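You operate a simulated robot arm through the tools that you are given. There is no shell and no other tool. Be economical: measure what you need, move in short steps, check, and stop when the job is done.

You run a simulated robot arm. Do the job below in one go: nothing can be reset, and whatever is moved stays where it is left.

TASK
Brew strong coffee with two scoops of grounds, then switch off.
Fine: scoop into the filter, lay the scoop back, shut the basket, slide the machine home; set the dial before switching on; off once it reads READY.

Only the result counts: the job must be done as asked and must still hold three seconds after the hand-in. Knocking over, shifting, dropping, spilling or breaking anything else fails it.

THE ROBOT
A 7-joint arm with a two-finger parallel gripper, fixed in place. Base frame: the origin is at the foot of the arm, x ahead of it, y to its left, z up. Units: mm, degrees, N and s.
With the tool pointing down near the work surface it reaches from about 320 to 740 mm from the base axis. Its first joint turns from -115.0 to 115.0 degrees. Payload 3.91 kg.
Tool frame: the origin (TCP) lies between the finger pads and is the grasp point; the fingertips stand 30 mm ahead of it; z points along the fingers, y is the line along which they close. The gripper opens to 110 mm. The fingers are 20 mm wide and 10 mm thick; the gripper's body (48 by 112 mm) begins 55 mm behind the TCP.
Orientation is that of the tool frame in the base frame, as [roll, pitch, yaw] about the fixed x, y, z axes, in that order (R = Rz(yaw) Ry(pitch) Rx(roll)). With the fingers straight down and closing along the base's y, the tool's x points along the base's -x, its y along +y and its z along -z.

THE INTERFACE
- The arm moves only by the tool servo_tool. Its argument "series" is a list of rows, each a list of 3 entries, a list of its own where there are three numbers: the shift along the base's x, y, z in mm, then the turn, a rotation vector about the base's x, y, z in degrees, then the gripper command, from -1 (fully open) to 1 (shut), values between in proportion. In form: [[[tx, ty, tz], [rx, ry, rz], gripper], ...]. A call has 1 to 12 rows; each row is the pose to reach, as a shift and turn from the pose commanded when the call began. A row lasts 0.2 s, in which the tool goes at most 50 mm and 8.6 degrees; a call with a longer step from one row to the next is refused whole, and so is a gripper value outside its range. A pose out of reach is approached as far as the arm can. The call stops where the force on the tool passes 40 N (or 10 N more than at its start, if that is more) or the arm is blocked; 0.2 s more then pass. Each finger travels about 108 mm/s and halts on what it meets, pressing with about 41 N; the grip force reading is that of the motor and also rises with nothing between the fingers. The clock runs only during rows and for 0.2 s after the last one: add rows that repeat a pose to give the fingers time. The reply holds the time, the measured pose of the TCP, the force on the tool along the base axes, the opening and the grip force, in the units named above and with some noise.
- Cameras (640 x 400 px; columns grow to the right, rows downward): "scene" is fixed at [50.9, -498.4, 1693.6]; the picture's right is [0.91, -0.42, 0.00], its down [-0.20, -0.44, -0.88] and it looks along [0.37, 0.79, -0.48] (base axes); focal length 297 px, centre (320, 200). "wrist" rides on the gripper at [72, 17, -103] in the tool frame; the picture's right is [-0.23, 0.97, 0.00], its down [-0.76, -0.18, -0.62] and it looks along [-0.61, -0.14, 0.78] (tool axes); focal length 222 px, centre (320, 200). There is no depth. A picture from a camera that has moved, and an enlarged one, comes with that camera's place and axes in the base frame and with its lens.
- snapshot(camera): a new picture of that camera. No time passes.
- move_column(by): slides the trunk up (or, below 0, down) by that many mm; the arm rides with it, the base frame stays. It gives what a move gives, with no picture.
- inspect(camera, box): a new picture of the part [left, top, right, bottom] of that camera's present view, enlarged. No time passes.
- job_done(): hands the job in; it is judged then, once.

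Work in short steps. Places have to be worked out from the pictures, the camera data and where the tool is seen: move nearer, look again, correct. Check each grasp and each placing, and mend what went wrong. You have 120 turns and 68 pictures in all, those below and enlarged ones among them. Open the gripper and draw the arm clear of the work before you hand the job in, unless the task says otherwise; then end with one line.

The tools are called after "Call:" as a command line: name --argument value ..., lists and objects as JSON in quotes. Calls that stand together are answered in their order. servo_tool: Moves the arm, as the interface text tells. Its arguments: {"type":"object","properties":{"series":{"type":"array","items":{"type":"array"}}},"required":["series"]} The other tools are called the same way: move_column (by) slides the trunk up or down; snapshot (camera) takes a picture; inspect (camera, box) takes an enlarged picture of a part of a camera's view; job_done () hands the job in.

At the start:

```text
time: 0.0
position: [280.4, 377.4, 1455.4]
tool_rot: [179.9, 0.0, -180.0]
ft_force: [0.2, 0.6, 0.4]
grip_width: 109.7
grip_force: 0.0
trunk travel left (down, up): [-900.0, 90.0]
```

scene: 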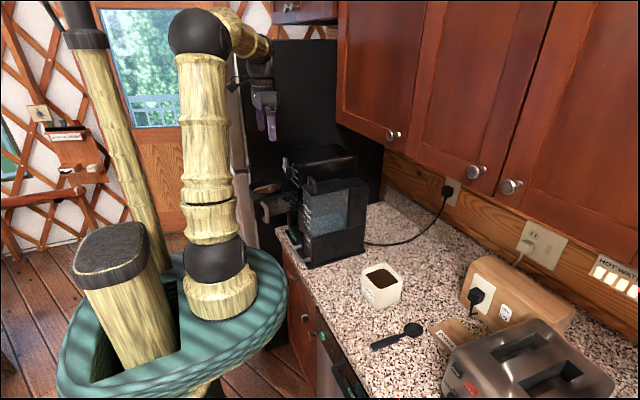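
wrist: 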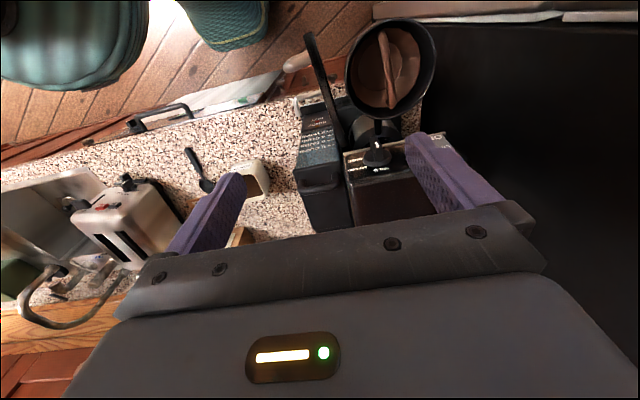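

I start by looking closer at the machine, canister and scoop in the scene and wrist views.

Call:
inspect --camera "scene" --box '[230, 130, 390, 280]'

Call:
inspect --camera "scene" --box '[340, 240, 500, 360]'

Call:
inspect --camera "wrist" --box '[180, 10, 460, 240]'

```text
2.67 times, centred on (310, 205) of scene
camera zoom: at [50.9, -498.4, 1693.6], right [0.91, -0.42, 0.0], down [-0.2, -0.44, -0.88], along [0.37, 0.79, -0.48], focal length 792 px, centre (347, 187)
```

zoom: 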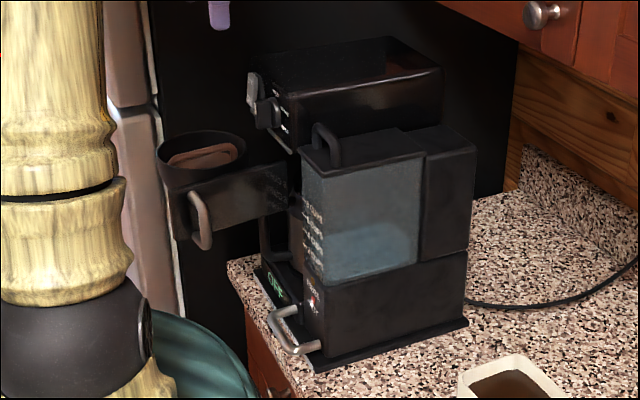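

```text
3.33 times, centred on (420, 300) of scene
camera zoom: at [50.9, -498.4, 1693.6], right [0.91, -0.42, 0.0], down [-0.2, -0.44, -0.88], along [0.37, 0.79, -0.48], focal length 990 px, centre (-13, -133)
```

zoom: 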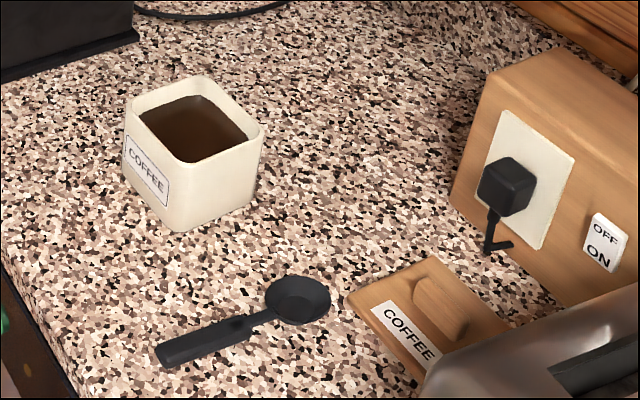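

```text
1.74 times, centred on (320, 125) of wrist
camera zoom: at [208.4, 395.1, 1560.8], right [0.23, 0.97, 0.0], down [0.76, -0.18, 0.62], along [0.61, -0.14, -0.78], focal length 386 px, centre (320, 330)
```

zoom: 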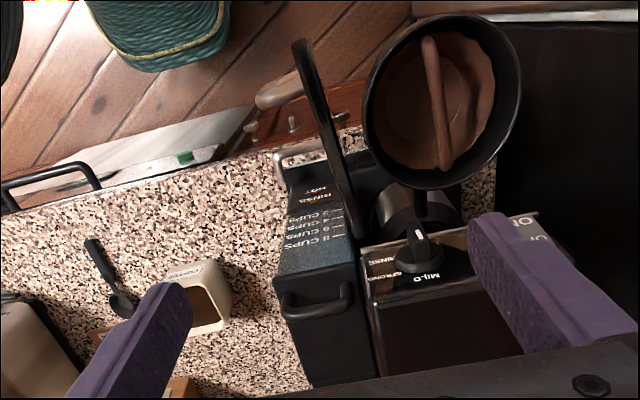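

The scoop lies roughly along x (bowl near (565,-80), handle end near (422,-74)); canister is near (550,80); the open basket is near (280,478,1200). I move away from the machine toward a place above the scoop handle, staying high.

Call:
servo_tool --series '[[[10, -45, 0], [0, 0, 0], -1], [[20, -90, 0], [0, 0, 0], -1], [[35, -135, 0], [0, 0, 0], -1], [[50, -180, 0], [0, 0, 0], -1], [[65, -225, 0], [0, 0, 0], -1], [[80, -270, 0], [0, 0, 0], -1], [[95, -315, 0], [0, 0, 0], -1], [[110, -360, 0], [0, 0, 0], -1], [[130, -405, 0], [0, 0, 0], -1], [[150, -440, 0], [0, 0, 0], -1], [[170, -454, 0], [0, 0, 0], -1]]'

Call:
snapshot --camera "wrist"

```text
time: 2.4
position: [452.2, -74.1, 1456.6]
tool_rot: [-179.9, 0.0, -179.9]
ft_force: [0.5, 0.2, 0.2]
grip_width: 110.0
grip_force: 0.1
trunk travel left (down, up): [-900.0, 90.0]
```

```text
62 pictures are left
camera wrist: at [380.1, -57.3, 1561.0], right [0.23, 0.97, 0.0], down [0.76, -0.18, 0.62], along [0.61, -0.14, -0.78], focal length 222 px, centre (320, 200)
```

wrist: 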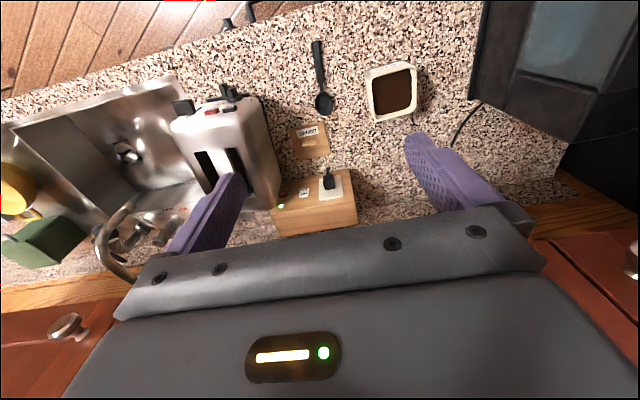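

Clear view of the scoop and canister. I lower the trunk 300 mm and look again.

Call:
move_column --by -300

Call:
snapshot --camera "wrist"

Call:
snapshot --camera "scene"

```text
time: 5.4
position: [451.3, -73.5, 1157.3]
tool_rot: [180.0, 0.1, -180.0]
ft_force: [0.2, 0.2, -0.3]
grip_width: 109.9
grip_force: 0.1
trunk travel left (down, up): [-600.0, 390.0]
```

```text
61 pictures are left
camera wrist: at [378.5, -56.9, 1261.4], right [0.23, 0.97, 0.0], down [0.76, -0.18, 0.62], along [0.61, -0.14, -0.78], focal length 222 px, centre (320, 200)
```

wrist: 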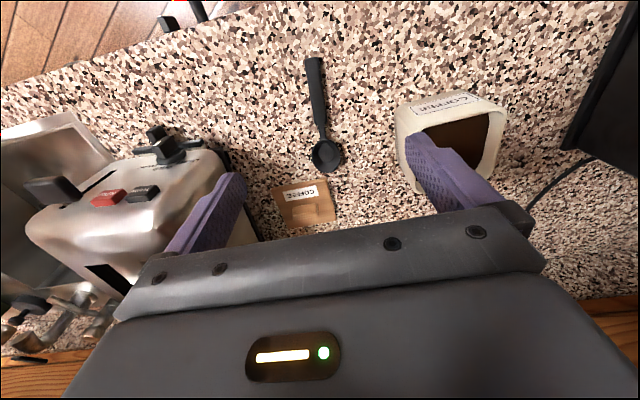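

```text
60 pictures are left
```

scene: 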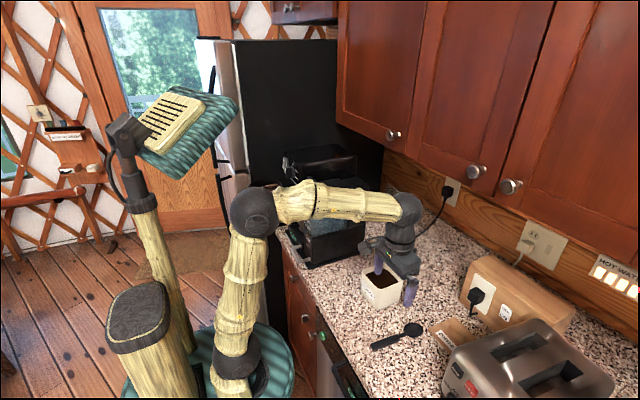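

Scoop handle centre is about (455,-77), yaw about -4.5°. I align, half close the fingers and descend to z≈1000.

Call:
servo_tool --series '[[[0, -3, -40], [0, 0, -4.5], -0.2], [[0, -3, -85], [0, 0, -4.5], -0.2], [[0, -3, -125], [0, 0, -4.5], -0.2], [[0, -3, -157], [0, 0, -4.5], -0.2], [[0, -3, -157], [0, 0, -4.5], -0.2]]'

Call:
snapshot --camera "wrist"

Call:
inspect --camera "scene" --box '[340, 220, 480, 360]'

```text
time: 6.6
position: [450.9, -77.6, 997.8]
tool_rot: [-179.9, 0.0, 175.4]
ft_force: [-0.5, 0.5, -0.5]
grip_width: 66.0
grip_force: 0.1
trunk travel left (down, up): [-600.0, 390.0]
```

```text
59 pictures are left
camera wrist: at [379.5, -54.9, 1102.8], right [0.3, 0.95, 0.0], down [0.75, -0.24, 0.62], along [0.59, -0.19, -0.78], focal length 222 px, centre (320, 200)
```

wrist: 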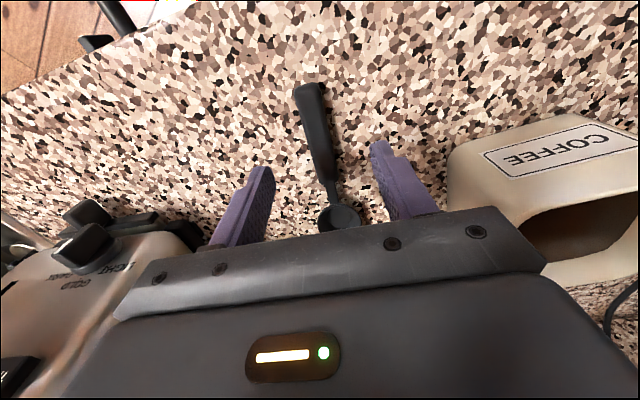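

```text
2.86 times, centred on (410, 290) of scene
camera zoom: at [50.9, -498.4, 1693.6], right [0.91, -0.42, 0.0], down [-0.2, -0.44, -0.88], along [0.37, 0.79, -0.48], focal length 849 px, centre (63, -57)
```

zoom: 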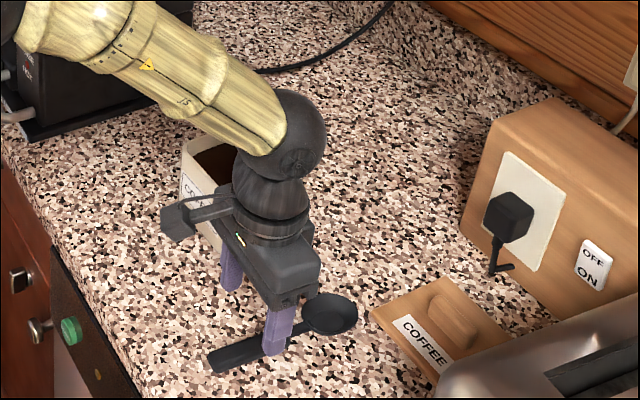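

Alignment looks right; descend so the tips are ~3 mm above the counter, then close.

Call:
servo_tool --series '[[[0, 0, -30], [0, 0, 0], -0.2], [[0, 0, -51], [0, 0, 0], -0.2], [[0, 0, -51], [0, 0, 0], 0.3], [[0, 0, -51], [0, 0, 0], 1], [[0, 0, -51], [0, 0, 0], 1], [[0, 0, -51], [0, 0, 0], 1]]'

Call:
snapshot --camera "wrist"

```text
time: 8.0
position: [451.5, -77.6, 949.2]
tool_rot: [180.0, 0.0, 175.4]
ft_force: [-0.5, -0.5, -0.3]
grip_width: 18.8
grip_force: 41.4
trunk travel left (down, up): [-600.0, 390.0]
```

```text
57 pictures are left
camera wrist: at [380.2, -55.2, 1053.7], right [0.3, 0.95, 0.0], down [0.75, -0.24, 0.62], along [0.59, -0.19, -0.78], focal length 222 px, centre (320, 200)
```

wrist: 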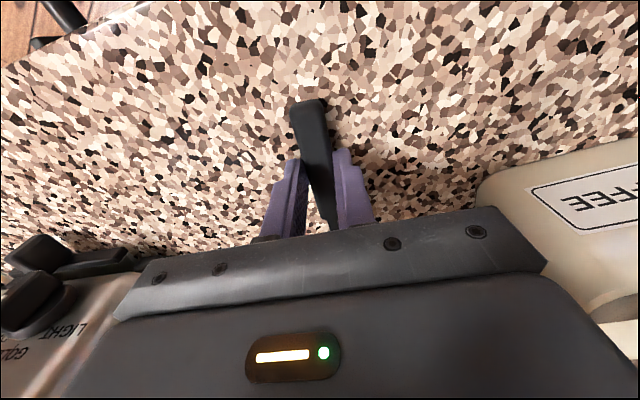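

Handle gripped (18.8 mm). Lift 150 mm and check it.

Call:
servo_tool --series '[[[0, 0, 20], [0, 0, 0], 1], [[0, 0, 60], [0, 0, 0], 1], [[0, 0, 105], [0, 0, 0], 1], [[0, 0, 150], [0, 0, 0], 1], [[0, 0, 150], [0, 0, 0], 1]]'

Call:
inspect --camera "scene" --box '[340, 200, 500, 340]'

Call:
snapshot --camera "wrist"

```text
time: 9.2
position: [450.6, -77.0, 1098.6]
tool_rot: [180.0, 0.0, 175.5]
ft_force: [0.4, -0.3, -1.0]
grip_width: 18.9
grip_force: 41.2
trunk travel left (down, up): [-600.0, 390.0]
```

```text
2.86 times, centred on (420, 270) of scene
camera zoom: at [50.9, -498.4, 1693.6], right [0.91, -0.42, 0.0], down [-0.2, -0.44, -0.88], along [0.37, 0.79, -0.48], focal length 849 px, centre (34, 0)
```

zoom: 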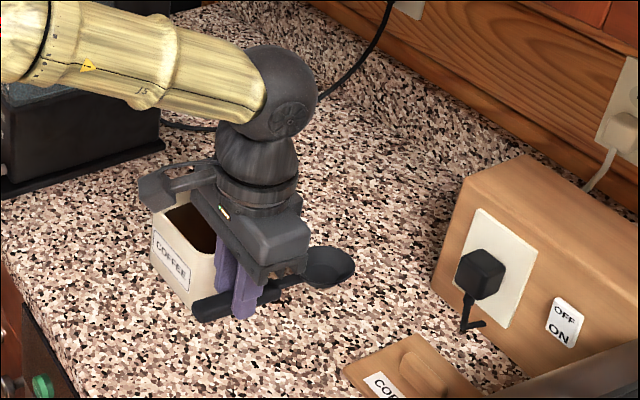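

```text
55 pictures are left
camera wrist: at [379.5, -54.8, 1203.6], right [0.3, 0.95, 0.0], down [0.75, -0.24, 0.62], along [0.59, -0.19, -0.78], focal length 222 px, centre (320, 200)
```

wrist: 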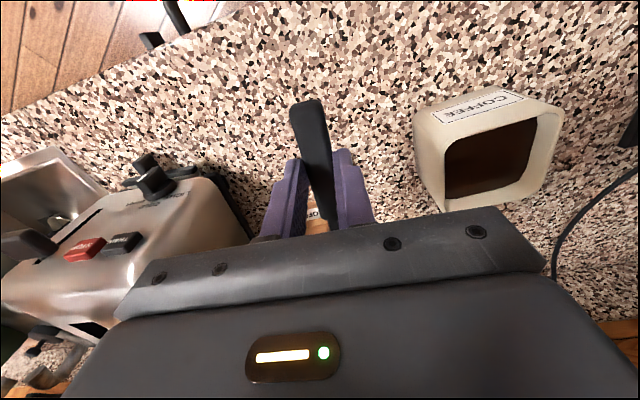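

Scoop is held level. I'll zoom the wrist view on the canister to fix its rim and the level of the grounds.

Call:
inspect --camera "wrist" --box '[390, 70, 590, 220]'

```text
2.67 times, centred on (490, 145) of wrist
camera zoom: at [379.5, -54.8, 1203.6], right [0.3, 0.95, 0.0], down [0.75, -0.24, 0.62], along [0.59, -0.19, -0.78], focal length 592 px, centre (-133, 347)
```

zoom: 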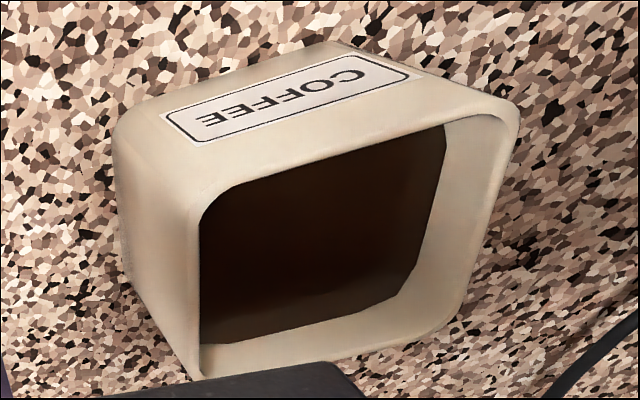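

Canister: rim ≈1000, centre ≈(550,83), inner about x 505–595, grounds ~20 mm below the rim. I move level to (440,80,1165) and straighten the yaw.

Call:
servo_tool --series '[[[0, 20, 40], [0, 0, 2], 1], [[0, 60, 67], [0, 0, 4.5], 1], [[-5, 105, 67], [0, 0, 4.5], 1], [[-10, 140, 67], [0, 0, 4.5], 1], [[-10, 157, 67], [0, 0, 4.5], 1], [[-10, 157, 67], [0, 0, 4.5], 1]]'

Call:
snapshot --camera "scene"

```text
time: 10.6
position: [439.1, 79.8, 1165.8]
tool_rot: [-180.0, -0.1, -180.0]
ft_force: [0.0, 0.1, -1.0]
grip_width: 19.0
grip_force: 40.8
trunk travel left (down, up): [-600.0, 390.0]
```

```text
53 pictures are left
```

scene: 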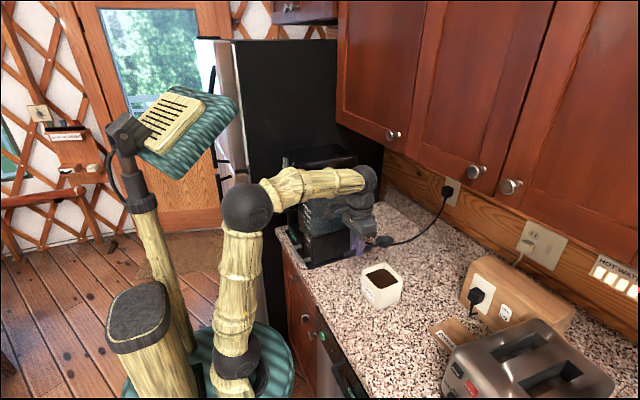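

Projection matches the bowl at (545,83). Tilt 45° bowl-down above the canister.

Call:
servo_tool --series '[[[8, 0, 0], [0, 8, 0], 1], [[16, 0, 0], [0, 16, 0], 1], [[24, 0, 0], [0, 24, 0], 1], [[32, 0, 0], [0, 32, 0], 1], [[41, 0, 0], [0, 40, 0], 1], [[49, 0, 0], [0, 45, 0], 1], [[49, 0, 0], [0, 45, 0], 1]]'

Call:
inspect --camera "scene" --box '[300, 160, 460, 320]'

```text
time: 12.2
position: [430.6, 42.0, 1143.5]
tool_rot: [178.6, -42.4, -179.8]
ft_force: [-1.3, -1.2, -1.6]
grip_width: 18.7
grip_force: 40.5
out of reach, approached as far as the arm can: row 5, 6, 7
trunk travel left (down, up): [-600.0, 390.0]
```

```text
2.50 times, centred on (380, 240) of scene
camera zoom: at [50.9, -498.4, 1693.6], right [0.91, -0.42, 0.0], down [-0.2, -0.44, -0.88], along [0.37, 0.79, -0.48], focal length 743 px, centre (170, 100)
```

zoom: 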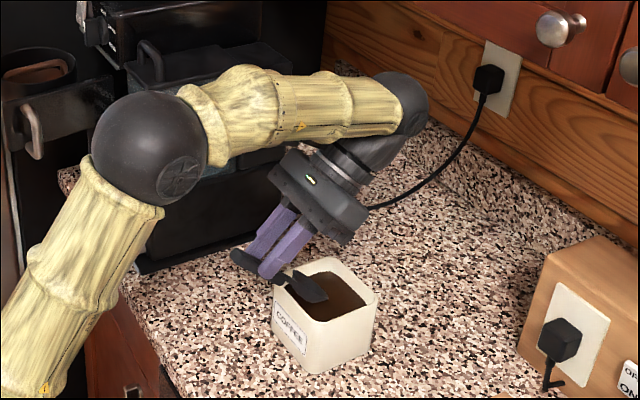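

The tilt ran into a wrist limit at this trunk height. I level the tool again, then raise the trunk so the forearm slopes downward.

Call:
servo_tool --series '[[[0, 5, 5], [0, -8, 0], 1], [[2, 12, 10], [0, -16, 0], 1], [[4, 20, 15], [0, -24, 0], 1], [[6, 28, 20], [0, -32, 0], 1], [[8, 38, 22], [0, -40, 0], 1], [[8, 38, 22], [0, -42.4, 0], 1], [[8, 38, 22], [0, -42.4, 0], 1]]'

Call:
move_column --by 220

Call:
servo_tool --series '[[[0, 0, -40], [0, 0, 0], 1], [[0, 0, -85], [0, 0, 0], 1], [[0, 0, -130], [0, 0, 0], 1], [[0, 0, -175], [0, 0, 0], 1], [[0, 0, -220], [0, 0, 0], 1], [[0, 0, -220], [0, 0, 0], 1]]'

```text
time: 13.8
position: [439.4, 82.5, 1163.6]
tool_rot: [180.0, -2.5, 180.0]
ft_force: [-0.3, 0.4, -0.6]
grip_width: 19.1
grip_force: 41.1
trunk travel left (down, up): [-600.0, 390.0]
```

```text
time: 16.1
position: [438.4, 82.7, 1385.6]
tool_rot: [180.0, -2.6, -179.8]
ft_force: [-0.3, -1.3, 0.3]
grip_width: 18.9
grip_force: 40.7
trunk travel left (down, up): [-820.0, 170.0]
```

```text
time: 17.5
position: [437.6, 82.5, 1165.0]
tool_rot: [179.9, -2.6, 180.0]
ft_force: [0.3, 0.2, -0.5]
grip_width: 18.8
grip_force: 41.2
trunk travel left (down, up): [-820.0, 170.0]
```

Now tilt again from this configuration.

Call:
servo_tool --series '[[[8, 0, 0], [0, 8, 0], 1], [[16, -1, 0], [0, 16, 0], 1], [[24, -2, 0], [0, 24, 0], 1], [[32, -2, 0], [0, 32, 0], 1], [[40, -2, 0], [0, 37, 0], 1], [[48, -2, 0], [0, 42, 0], 1], [[48, -2, 0], [0, 42, 0], 1]]'

Call:
inspect --camera "scene" --box '[300, 160, 460, 320]'

```text
time: 19.1
position: [486.6, 82.1, 1163.3]
tool_rot: [-180.0, -44.6, -179.9]
ft_force: [-0.2, 0.0, -1.6]
grip_width: 18.8
grip_force: 41.1
trunk travel left (down, up): [-820.0, 170.0]
```

```text
2.50 times, centred on (380, 240) of scene
camera zoom: at [50.9, -498.4, 1693.6], right [0.91, -0.42, 0.0], down [-0.2, -0.44, -0.88], along [0.37, 0.79, -0.48], focal length 743 px, centre (170, 100)
```

zoom: 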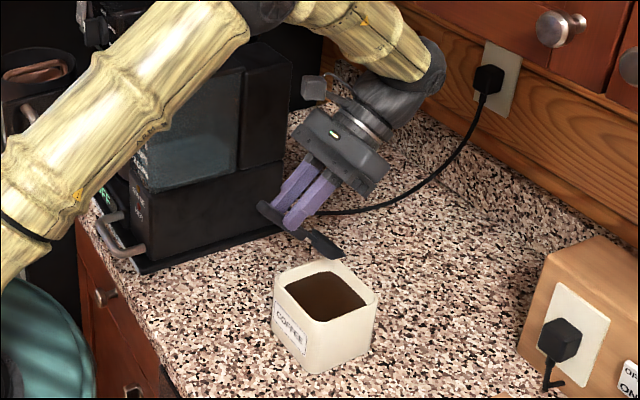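

Bowl is right over the opening. Dip it into the grounds.

Call:
servo_tool --series '[[[0, 0, -30], [0, 0, 0], 1], [[0, 0, -55], [0, 0, 0], 1], [[0, 0, -70], [0, 0, 0], 1], [[0, 0, -82], [0, 0, 0], 1], [[0, 0, -92], [0, 0, 0], 1], [[4, 0, -97], [0, 0, 0], 1], [[8, 0, -100], [0, 0, 0], 1], [[8, 0, -100], [0, 0, 0], 1]]'

Call:
inspect --camera "scene" --box '[330, 220, 430, 320]'

```text
time: 20.9
position: [494.4, 81.4, 1064.5]
tool_rot: [-180.0, -44.5, -180.0]
ft_force: [-0.3, 0.2, -1.1]
grip_width: 18.6
grip_force: 41.4
trunk travel left (down, up): [-820.0, 170.0]
```

```text
4.00 times, centred on (380, 270) of scene
camera zoom: at [50.9, -498.4, 1693.6], right [0.91, -0.42, 0.0], down [-0.2, -0.44, -0.88], along [0.37, 0.79, -0.48], focal length 1188 px, centre (80, -80)
```

zoom: 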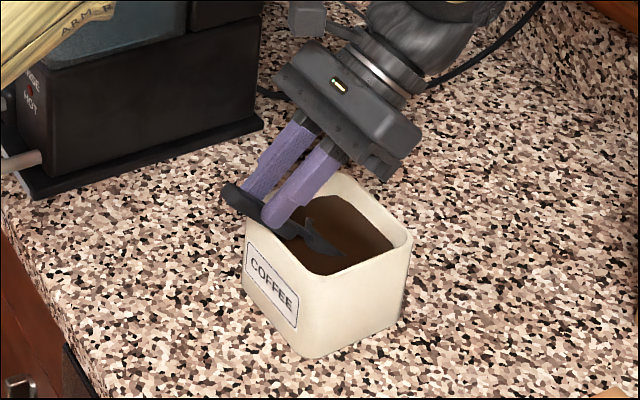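

Bowl is partly in the grounds. Push a little deeper and forward, then level while raising.

Call:
servo_tool --series '[[[3, 0, -5], [0, 0, 0], 1], [[5, 0, -8], [0, 0, 0], 1], [[5, 0, -8], [0, 0, 0], 1], [[-5.6, 0, -5.5], [0, -7.6, 0], 1], [[-17, 0, -5.7], [0, -15.6, 0], 1], [[-28, 0, -6.5], [0, -23.6, 0], 1], [[-37, 0, -9], [0, -31.6, 0], 1], [[-44.4, 0, -12], [0, -39.6, 0], 1], [[-47.4, 0, -9], [0, -44.6, 0], 1], [[-47.4, 0, 10], [0, -46, 0], 1], [[-47.4, 0, 40], [0, -46, 0], 1], [[-47.4, 0, 40], [0, -46, 0], 1]]'

Call:
inspect --camera "scene" --box '[330, 220, 430, 320]'

```text
time: 23.5
position: [447.5, 80.4, 1105.1]
tool_rot: [179.9, 1.4, 180.0]
ft_force: [-0.1, 0.7, -0.1]
grip_width: 18.7
grip_force: 40.5
trunk travel left (down, up): [-820.0, 170.0]
```

```text
4.00 times, centred on (380, 270) of scene
camera zoom: at [50.9, -498.4, 1693.6], right [0.91, -0.42, 0.0], down [-0.2, -0.44, -0.88], along [0.37, 0.79, -0.48], focal length 1188 px, centre (80, -80)
```

zoom: 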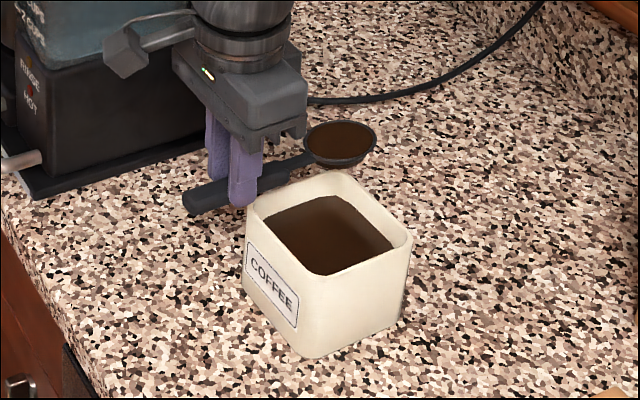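

A full scoop. Raise the trunk by its remaining 170 mm before carrying it to the filter.

Call:
move_column --by 170

Call:
servo_tool --series '[[[-15, 10, 10], [0, 0, 6], 1], [[-35, 25, 20], [0, 0, 13], 1], [[-60, 40, 30], [0, 0, 21], 1], [[-85, 60, 40], [0, 0, 29], 1], [[-110, 80, 50], [0, 0, 37], 1], [[-130, 100, 55], [0, 0, 45], 1], [[-145, 115, 60], [0, 0, 53], 1], [[-155, 125, 60], [0, 0, 61], 1], [[-160, 130, 60], [0, 0, 69], 1], [[-165, 135, 60], [0, 0, 77], 1], [[-165, 140, 60], [0, 0, 85], 1], [[-165, 140, 60], [0, 0, 90], 1]]'

Call:
snapshot --camera "wrist"

Call:
snapshot --camera "scene"

```text
time: 25.4
position: [448.2, 81.0, 1274.3]
tool_rot: [180.0, 1.4, 180.0]
ft_force: [-0.2, 0.4, -0.6]
grip_width: 18.7
grip_force: 41.0
trunk travel left (down, up): [-990.0, 0.0]
```

```text
time: 28.1
position: [283.3, 221.0, 1334.2]
tool_rot: [179.9, 1.3, -89.7]
ft_force: [0.2, 0.1, -0.3]
grip_width: 18.6
grip_force: 41.3
trunk travel left (down, up): [-990.0, 0.0]
```

```text
48 pictures are left
camera wrist: at [266.1, 146.0, 1436.8], right [-0.97, 0.22, 0.01], down [0.18, 0.75, 0.64], along [0.14, 0.63, -0.77], focal length 222 px, centre (320, 200)
```

wrist: 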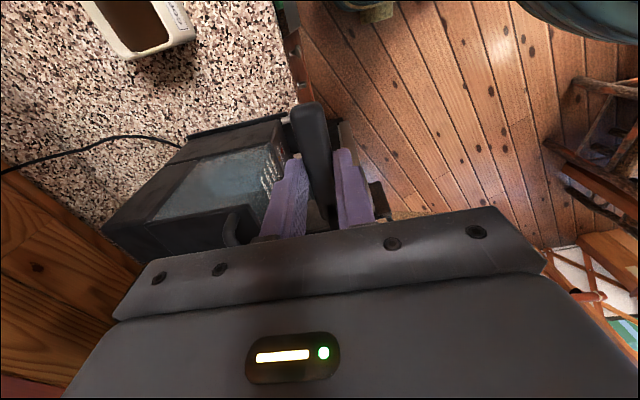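

```text
47 pictures are left
```

scene: 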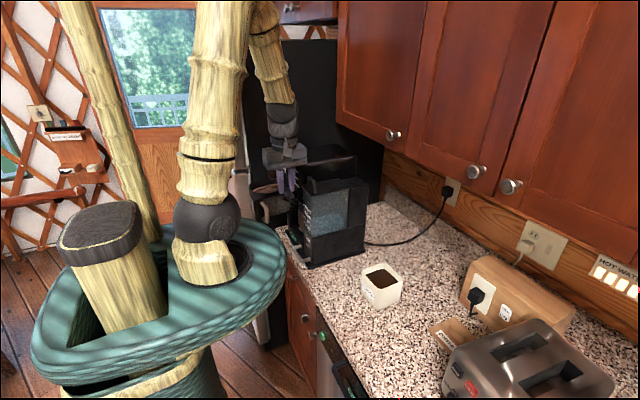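

Now forward over the basket, then check from the scene camera.

Call:
servo_tool --series '[[[0, 30, 0], [0, 0, 0], 1], [[0, 65, 0], [0, 0, 0], 1], [[0, 100, 0], [0, 0, 0], 1], [[0, 125, 0], [0, 0, 0], 1], [[0, 140, 0], [0, 0, 0], 1], [[0, 140, 0], [0, 0, 0], 1]]'

Call:
inspect --camera "scene" --box '[220, 110, 360, 250]'

Call:
snapshot --camera "wrist"

```text
time: 29.4
position: [282.9, 360.3, 1334.0]
tool_rot: [-179.9, 1.4, -90.0]
ft_force: [0.3, -0.6, 0.4]
grip_width: 18.3
grip_force: 41.2
trunk travel left (down, up): [-990.0, 0.0]
```

```text
2.86 times, centred on (290, 180) of scene
camera zoom: at [50.9, -498.4, 1693.6], right [0.91, -0.42, 0.0], down [-0.2, -0.44, -0.88], along [0.37, 0.79, -0.48], focal length 849 px, centre (406, 257)
```

zoom: 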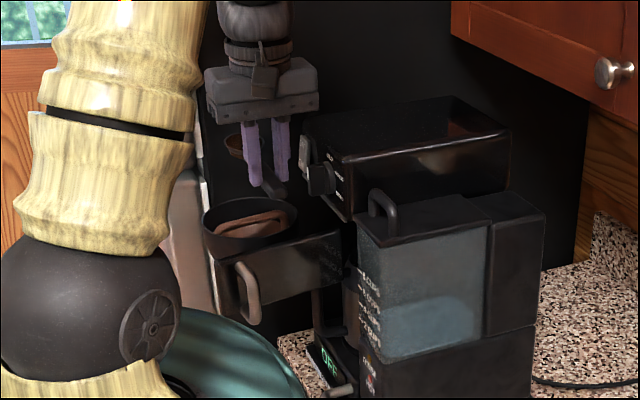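

```text
45 pictures are left
camera wrist: at [266.0, 285.2, 1437.3], right [-0.97, 0.23, 0.01], down [0.18, 0.75, 0.64], along [0.14, 0.63, -0.77], focal length 222 px, centre (320, 200)
```

wrist: 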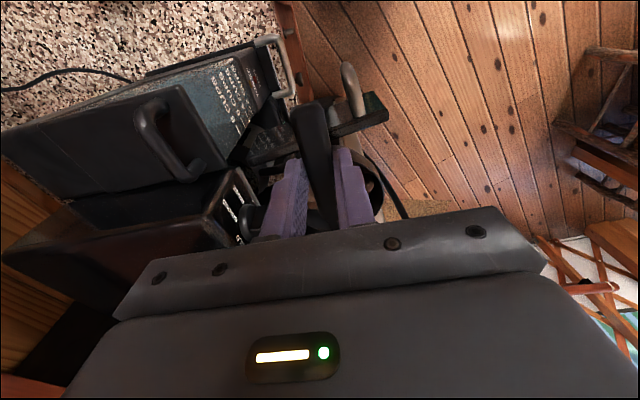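

Bowl hovers at about (283,466); filter centre ≈(281,475), rim ≈1205. Tilt first to 24° while lowering to check the reach.

Call:
servo_tool --series '[[[-1, 4, 4], [-8, 0, 0], 1], [[-2, 11, 3], [-16, 0, 0], 1], [[-2, 20, 1], [-24, 0, 0], 1], [[-2, 20, 1], [-24, 0, 0], 1]]'

Call:
inspect --camera "scene" --box '[220, 110, 360, 250]'

```text
time: 30.4
position: [280.5, 379.0, 1336.0]
tool_rot: [-179.9, -22.6, -90.0]
ft_force: [0.0, 0.4, -0.2]
grip_width: 18.6
grip_force: 40.8
trunk travel left (down, up): [-990.0, 0.0]
```

```text
2.86 times, centred on (290, 180) of scene
camera zoom: at [50.9, -498.4, 1693.6], right [0.91, -0.42, 0.0], down [-0.2, -0.44, -0.88], along [0.37, 0.79, -0.48], focal length 849 px, centre (406, 257)
```

zoom: 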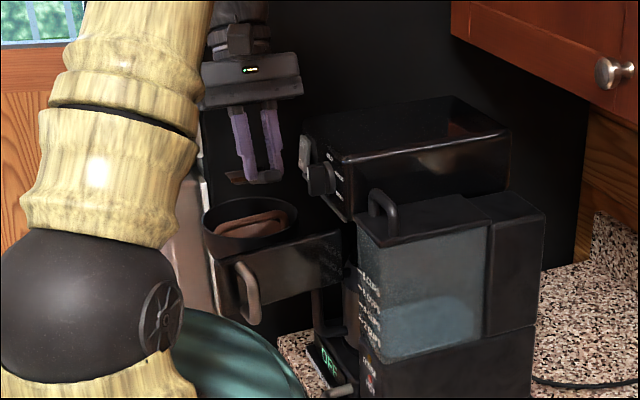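

Tracking well. Continue tilting about the bowl to ~63°.

Call:
servo_tool --series '[[[0, 11, -3], [-8, 0, 0], 1], [[0, 23, -2], [-16, 0, 0], 1], [[0, 36, 2], [-24, 0, 0], 1], [[0, 50, 6], [-32, 0, 0], 1], [[0, 64, 10], [-40, 0, 0], 1], [[0, 64, 10], [-40, 0, 0], 1], [[0, 64, 10], [-40, 0, 0], 1]]'

Call:
inspect --camera "scene" --box '[220, 110, 360, 250]'

```text
time: 32.0
position: [277.9, 420.5, 1331.1]
tool_rot: [176.5, -61.9, -87.3]
ft_force: [-0.6, 6.6, 5.2]
grip_width: 18.8
grip_force: 41.4
out of reach, approached as far as the arm can: row 5, 6, 7
trunk travel left (down, up): [-990.0, 0.0]
```

```text
2.86 times, centred on (290, 180) of scene
camera zoom: at [50.9, -498.4, 1693.6], right [0.91, -0.42, 0.0], down [-0.2, -0.44, -0.88], along [0.37, 0.79, -0.48], focal length 849 px, centre (406, 257)
```

zoom: 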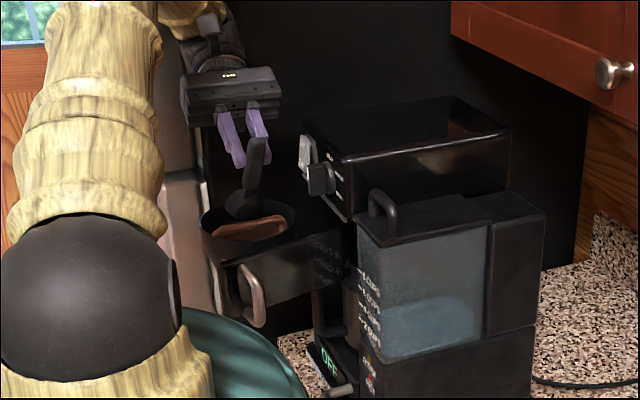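

Slight contact (≈8 N) with the basket at 62°. Lift and back the tilt off a little, then look into the basket.

Call:
servo_tool --series '[[[0, 6, 15], [0, 0, 0], 1], [[0, 6, 35], [0, 0, 0], 1], [[0, -6, 45], [8, 0, 0], 1], [[0, -18, 48], [16, 0, 0], 1], [[0, -18, 48], [16, 0, 0], 1]]'

Call:
inspect --camera "scene" --box '[220, 110, 360, 250]'

```text
time: 33.2
position: [279.0, 403.6, 1378.3]
tool_rot: [-180.0, -46.6, -90.0]
ft_force: [0.8, -0.4, -0.8]
grip_width: 18.6
grip_force: 41.2
out of reach, approached as far as the arm can: row 1, 2
trunk travel left (down, up): [-990.0, 0.0]
```

```text
2.86 times, centred on (290, 180) of scene
camera zoom: at [50.9, -498.4, 1693.6], right [0.91, -0.42, 0.0], down [-0.2, -0.44, -0.88], along [0.37, 0.79, -0.48], focal length 849 px, centre (406, 257)
```

zoom: 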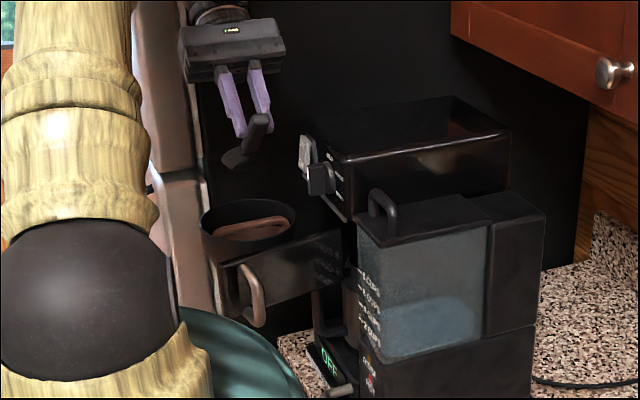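

Level the scoop and retreat, to check that it is empty.

Call:
servo_tool --series '[[[0, -12, 0], [8, 0, 0], 1], [[0, -24, -8], [16, 0, 0], 1], [[0, -36, -16], [24, 0, 0], 1], [[0, -50, -24], [32, 0, 0], 1], [[0, -70, -30], [40, 0, 0], 1], [[0, -95, -35], [46, 0, 0], 1], [[0, -130, -35], [46, 0, 0], 1], [[0, -150, -35], [46, 0, 0], 1], [[0, -150, -35], [46, 0, 0], 1]]'

Call:
inspect --camera "scene" --box '[230, 120, 350, 240]'

```text
time: 35.2
position: [278.2, 251.4, 1343.8]
tool_rot: [-180.0, -0.6, -90.0]
ft_force: [0.7, 0.2, 0.6]
grip_width: 18.6
grip_force: 40.9
trunk travel left (down, up): [-990.0, 0.0]
```

```text
3.33 times, centred on (290, 180) of scene
camera zoom: at [50.9, -498.4, 1693.6], right [0.91, -0.42, 0.0], down [-0.2, -0.44, -0.88], along [0.37, 0.79, -0.48], focal length 990 px, centre (420, 267)
```

zoom: 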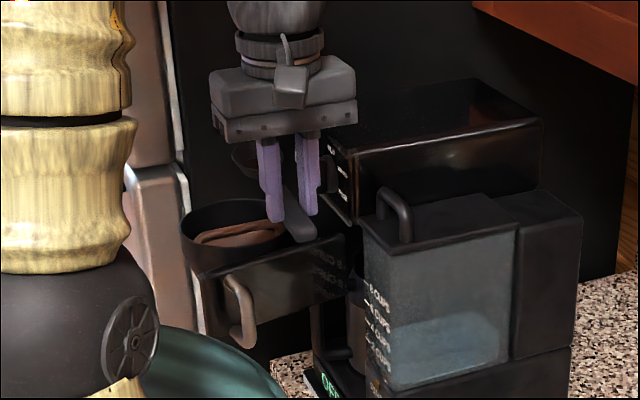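

Rotate back to face +x while retreating, then look at the basket with the wrist camera.

Call:
servo_tool --series '[[[0, -10, 0], [0, 0, -8], 1], [[0, -20, 0], [0, 0, -16], 1], [[0, -25, 0], [0, 0, -24], 1], [[0, -25, 0], [0, 0, -32], 1], [[0, -25, 0], [0, 0, -40], 1], [[0, -20, 0], [0, 0, -48], 1], [[0, -15, 0], [0, 0, -56], 1], [[0, -10, 0], [0, 0, -64], 1], [[0, -5, 0], [0, 0, -72], 1], [[0, 0, 0], [0, 0, -80], 1], [[0, 0, 0], [0, 0, -87], 1], [[0, 0, 0], [0, 0, -90], 1]]'

Call:
snapshot --camera "wrist"

```text
time: 37.9
position: [278.9, 251.5, 1342.1]
tool_rot: [-180.0, -0.6, 179.9]
ft_force: [0.0, -1.1, -0.7]
grip_width: 18.8
grip_force: 40.8
trunk travel left (down, up): [-990.0, 0.0]
```

```text
40 pictures are left
camera wrist: at [207.0, 268.5, 1448.5], right [0.23, 0.97, 0.0], down [0.77, -0.18, 0.62], along [0.6, -0.14, -0.79], focal length 222 px, centre (320, 200)
```

wrist: 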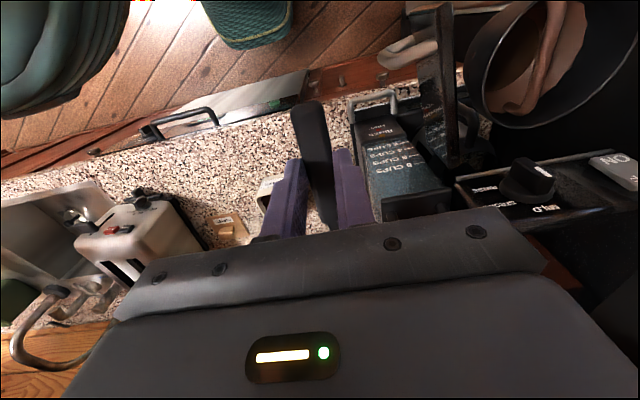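

Zoom on the basket and on the dial/switch.

Call:
inspect --camera "wrist" --box '[440, 0, 640, 140]'

Call:
inspect --camera "wrist" --box '[440, 120, 640, 230]'

```text
2.86 times, centred on (540, 70) of wrist
camera zoom: at [207.0, 268.5, 1448.5], right [0.23, 0.97, 0.0], down [0.77, -0.18, 0.62], along [0.6, -0.14, -0.79], focal length 635 px, centre (-309, 571)
```

zoom: 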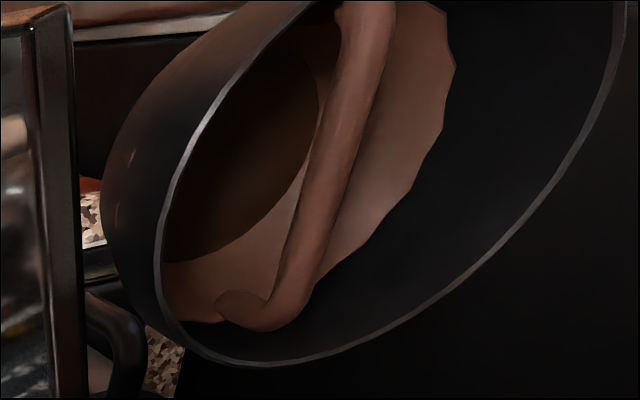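

```text
3.20 times, centred on (540, 175) of wrist
camera zoom: at [207.0, 268.5, 1448.5], right [0.23, 0.97, 0.0], down [0.77, -0.18, 0.62], along [0.6, -0.14, -0.79], focal length 711 px, centre (-384, 280)
```

zoom: 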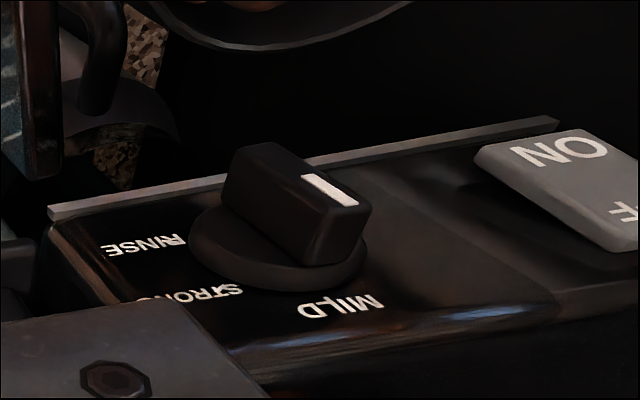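

Grounds are visibly in the filter. Return to the pre-dip place above the canister for the second scoop.

Call:
servo_tool --series '[[[10, -35, 0], [0, 0, 0], 1], [[25, -75, 0], [0, 0, 0], 1], [[45, -110, -10], [0, 0, 0], 1], [[75, -140, -25], [0, 0, 0], 1], [[110, -165, -45], [0, 0, 0], 1], [[145, -170, -80], [0, 0, 0], 1], [[158, -170, -125], [0, 0, 0], 1], [[158, -170, -165], [0, 0, 0], 1], [[158, -170, -177], [0, 0, 0], 1], [[158, -170, -177], [0, 0, 0], 1]]'

Call:
servo_tool --series '[[[8, 0, 0], [0, 8, 0], 1], [[16, 0, 0], [0, 16, 0], 1], [[24, 0, 0], [0, 24, 0], 1], [[32, 0, 0], [0, 32, 0], 1], [[40, 0, 0], [0, 39, 0], 1], [[49, 0, 0], [0, 45, 0], 1], [[49, 0, 0], [0, 45, 0], 1]]'

Call:
inspect --camera "scene" --box '[320, 190, 440, 310]'

```text
time: 40.0
position: [436.5, 80.8, 1165.8]
tool_rot: [-179.9, -0.6, -180.0]
ft_force: [0.0, -0.4, 0.0]
grip_width: 18.5
grip_force: 40.8
trunk travel left (down, up): [-990.0, 0.0]
```

```text
time: 41.6
position: [486.1, 81.4, 1167.6]
tool_rot: [-180.0, -45.7, 179.9]
ft_force: [-0.6, 0.4, 0.0]
grip_width: 18.7
grip_force: 40.9
trunk travel left (down, up): [-990.0, 0.0]
```

```text
3.33 times, centred on (380, 250) of scene
camera zoom: at [50.9, -498.4, 1693.6], right [0.91, -0.42, 0.0], down [-0.2, -0.44, -0.88], along [0.37, 0.79, -0.48], focal length 990 px, centre (120, 33)
```

zoom: 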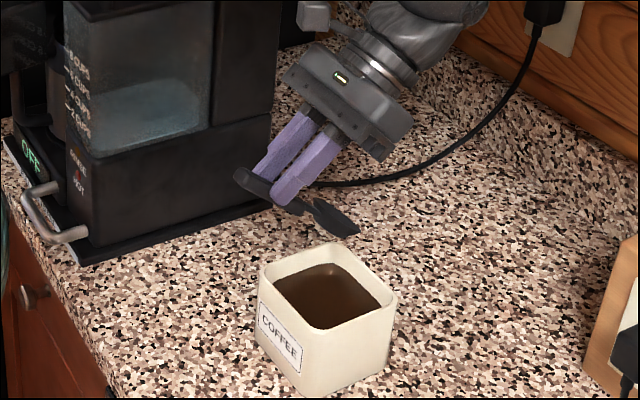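

Same pre-dip pose as before. Repeat the dip.

Call:
servo_tool --series '[[[0, 0, -30], [0, 0, 0], 1], [[0, 0, -58], [0, 0, 0], 1], [[0, 0, -74], [0, 0, 0], 1], [[0, 0, -86], [0, 0, 0], 1], [[0, 0, -96], [0, 0, 0], 1], [[4, 0, -101], [0, 0, 0], 1], [[9, 0, -106], [0, 0, 0], 1], [[13, 0, -112], [0, 0, 0], 1], [[13, 0, -112], [0, 0, 0], 1]]'

```text
time: 43.6
position: [497.9, 82.3, 1053.8]
tool_rot: [180.0, -45.7, 180.0]
ft_force: [-0.3, 0.1, 0.0]
grip_width: 18.8
grip_force: 40.7
trunk travel left (down, up): [-990.0, 0.0]
```

Now level while raising.

Call:
servo_tool --series '[[[-9, 0, 5.5], [0, -8.3, 0], 1], [[-20.5, 0, 5.5], [0, -16.5, 0], 1], [[-31.5, 0, 5], [0, -24.7, 0], 1], [[-40.5, 0, 2.5], [0, -32.7, 0], 1], [[-48, 0, -0.5], [0, -40.7, 0], 1], [[-51, 0, 2], [0, -45.7, 0], 1], [[-51, 0, 21], [0, -47, 0], 1], [[-51, 0, 51], [0, -47, 0], 1], [[-51, 0, 51], [0, -47, 0], 1]]'

Call:
inspect --camera "scene" --box '[330, 220, 430, 320]'

```text
time: 45.6
position: [446.4, 80.1, 1103.7]
tool_rot: [180.0, 1.4, -180.0]
ft_force: [0.7, 0.3, -0.4]
grip_width: 18.7
grip_force: 41.2
trunk travel left (down, up): [-990.0, 0.0]
```

```text
4.00 times, centred on (380, 270) of scene
camera zoom: at [50.9, -498.4, 1693.6], right [0.91, -0.42, 0.0], down [-0.2, -0.44, -0.88], along [0.37, 0.79, -0.48], focal length 1188 px, centre (80, -80)
```

zoom: 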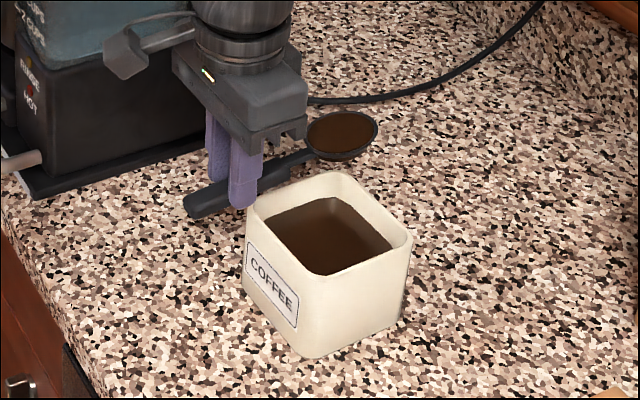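

Second full scoop. Raise it and carry along the earlier path.

Call:
servo_tool --series '[[[0, 0, 30], [0, 0, 0], 1], [[0, 0, 70], [0, 0, 0], 1], [[0, 0, 110], [0, 0, 0], 1], [[0, 0, 150], [0, 0, 0], 1], [[0, 0, 171], [0, 0, 0], 1]]'

Call:
servo_tool --series '[[[-15, 10, 10], [0, 0, 6], 1], [[-35, 25, 20], [0, 0, 13], 1], [[-60, 40, 30], [0, 0, 21], 1], [[-85, 60, 40], [0, 0, 29], 1], [[-110, 80, 50], [0, 0, 37], 1], [[-130, 100, 55], [0, 0, 45], 1], [[-145, 115, 60], [0, 0, 53], 1], [[-155, 125, 60], [0, 0, 61], 1], [[-160, 130, 60], [0, 0, 69], 1], [[-165, 135, 60], [0, 0, 77], 1], [[-165, 140, 60], [0, 0, 85], 1], [[-165, 140, 60], [0, 0, 90], 1]]'

Call:
servo_tool --series '[[[0, 30, 0], [0, 0, 0], 1], [[0, 65, 0], [0, 0, 0], 1], [[0, 100, 0], [0, 0, 0], 1], [[0, 125, 0], [0, 0, 0], 1], [[0, 140, 0], [0, 0, 0], 1], [[0, 140, 0], [0, 0, 0], 1]]'

Call:
inspect --camera "scene" --box '[220, 110, 360, 250]'

```text
time: 46.9
position: [447.9, 82.8, 1275.1]
tool_rot: [-180.0, 1.5, 180.0]
ft_force: [0.2, -0.3, -0.2]
grip_width: 18.6
grip_force: 41.3
trunk travel left (down, up): [-990.0, 0.0]
```

```text
time: 49.5
position: [282.2, 221.2, 1335.6]
tool_rot: [-180.0, 1.4, -89.9]
ft_force: [-0.5, -0.5, -1.1]
grip_width: 18.5
grip_force: 41.0
trunk travel left (down, up): [-990.0, 0.0]
```

```text
time: 50.9
position: [281.3, 360.8, 1336.2]
tool_rot: [180.0, 1.4, -90.1]
ft_force: [0.4, -0.5, 0.4]
grip_width: 18.8
grip_force: 41.1
trunk travel left (down, up): [-990.0, 0.0]
```

```text
2.86 times, centred on (290, 180) of scene
camera zoom: at [50.9, -498.4, 1693.6], right [0.91, -0.42, 0.0], down [-0.2, -0.44, -0.88], along [0.37, 0.79, -0.48], focal length 849 px, centre (406, 257)
```

zoom: 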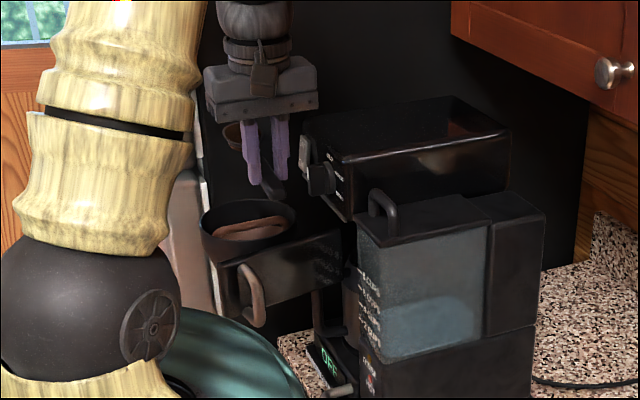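

Position matches the first pour. Tilt to about 55°, within reach this time, and hold.

Call:
servo_tool --series '[[[0, 4, 4], [-8, 0, 0], 1], [[0, 11, 3], [-16, 0, 0], 1], [[0, 20, 1], [-24, 0, 0], 1], [[0, 31, -1], [-32, 0, 0], 1], [[0, 43, -1], [-40, 0, 0], 1], [[0, 56, 3], [-48, 0, 0], 1], [[0, 68, 7], [-56, 0, 0], 1], [[0, 68, 7], [-56, 0, 0], 1], [[0, 68, 7], [-56, 0, 0], 1]]'

Call:
inspect --camera "scene" --box '[230, 130, 310, 210]'

```text
time: 52.9
position: [283.7, 428.9, 1343.4]
tool_rot: [180.0, -54.7, -90.0]
ft_force: [0.2, 0.1, -0.7]
grip_width: 18.4
grip_force: 41.5
trunk travel left (down, up): [-990.0, 0.0]
```

```text
5.00 times, centred on (270, 170) of scene
camera zoom: at [50.9, -498.4, 1693.6], right [0.91, -0.42, 0.0], down [-0.2, -0.44, -0.88], along [0.37, 0.79, -0.48], focal length 1485 px, centre (570, 350)
```

zoom: 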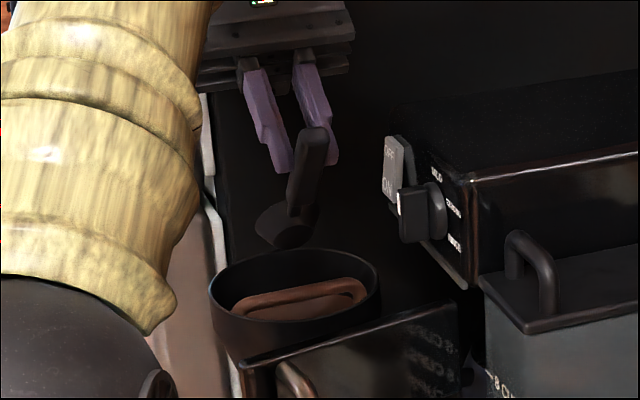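

Go a little steeper, at a slightly nearer position to stay within reach.

Call:
servo_tool --series '[[[0, -3, 0], [-3, 0, 0], 1], [[0, -6, 0], [-6, 0, 0], 1], [[0, -6, 0], [-6, 0, 0], 1], [[0, -6, 0], [-6, 0, 0], 1]]'

Call:
servo_tool --series '[[[0, 0, 15], [7, 0, 0], 1], [[0, -8, 30], [15, 0, 0], 1], [[0, -18, 32], [23, 0, 0], 1], [[0, -30, 25], [31, 0, 0], 1], [[0, -42, 18], [39, 0, 0], 1], [[0, -55, 10], [47, 0, 0], 1], [[0, -70, 4], [55, 0, 0], 1], [[0, -95, 0], [60, 0, 0], 1], [[0, -130, 0], [60, 0, 0], 1], [[0, -165, 0], [60, 0, 0], 1], [[0, -172, 0], [60, 0, 0], 1]]'

Call:
servo_tool --series '[[[0, -10, 0], [0, 0, -8], 1], [[0, -20, 0], [0, 0, -16], 1], [[0, -25, 0], [0, 0, -24], 1], [[0, -25, 0], [0, 0, -32], 1], [[0, -25, 0], [0, 0, -40], 1], [[0, -20, 0], [0, 0, -48], 1], [[0, -15, 0], [0, 0, -56], 1], [[0, -10, 0], [0, 0, -64], 1], [[0, -5, 0], [0, 0, -72], 1], [[0, 0, 0], [0, 0, -80], 1], [[0, 0, 0], [0, 0, -87], 1], [[0, 0, 0], [0, 0, -90], 1]]'

Call:
inspect --camera "wrist" --box '[440, 0, 640, 140]'

Call:
inspect --camera "scene" --box '[230, 120, 350, 240]'

```text
time: 53.9
position: [282.4, 424.6, 1343.4]
tool_rot: [-179.9, -60.6, -90.1]
ft_force: [0.4, -1.0, 0.8]
grip_width: 18.6
grip_force: 41.5
trunk travel left (down, up): [-990.0, 0.0]
```

```text
time: 56.2
position: [281.8, 252.3, 1343.2]
tool_rot: [180.0, -0.6, -90.0]
ft_force: [0.3, -0.1, -1.3]
grip_width: 18.8
grip_force: 41.3
trunk travel left (down, up): [-990.0, 0.0]
```

```text
time: 58.9
position: [281.5, 251.2, 1344.2]
tool_rot: [-179.9, -0.6, 179.8]
ft_force: [-0.2, -0.1, -0.7]
grip_width: 18.5
grip_force: 41.0
trunk travel left (down, up): [-990.0, 0.0]
```

```text
2.86 times, centred on (540, 70) of wrist
camera zoom: at [211.2, 268.1, 1448.1], right [0.23, 0.97, 0.0], down [0.77, -0.18, 0.62], along [0.6, -0.14, -0.79], focal length 635 px, centre (-309, 571)
```

zoom: 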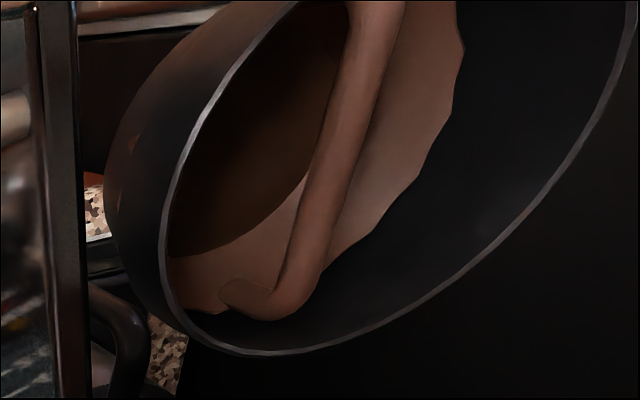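

```text
3.33 times, centred on (290, 180) of scene
camera zoom: at [50.9, -498.4, 1693.6], right [0.91, -0.42, 0.0], down [-0.2, -0.44, -0.88], along [0.37, 0.79, -0.48], focal length 990 px, centre (420, 267)
```

zoom: 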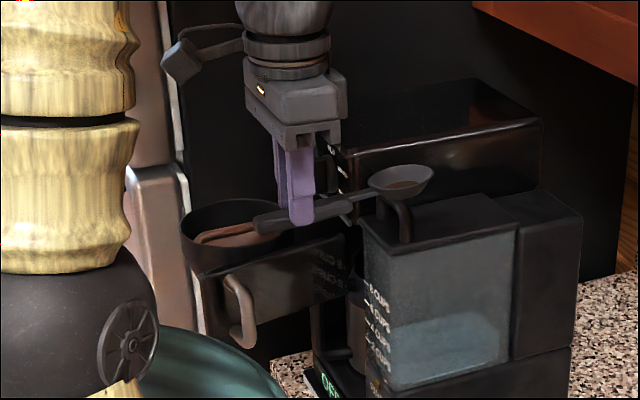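

The filter content grew. Zoom on the bowl to see whether it is empty.

Call:
inspect --camera "scene" --box '[295, 160, 335, 190]'

```text
13.33 times, centred on (315, 175) of scene
camera zoom: at [50.9, -498.4, 1693.6], right [0.91, -0.42, 0.0], down [-0.2, -0.44, -0.88], along [0.37, 0.79, -0.48], focal length 3961 px, centre (387, 533)
```

zoom: 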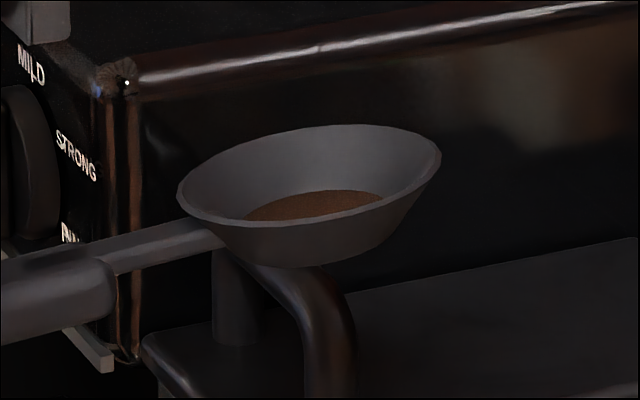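

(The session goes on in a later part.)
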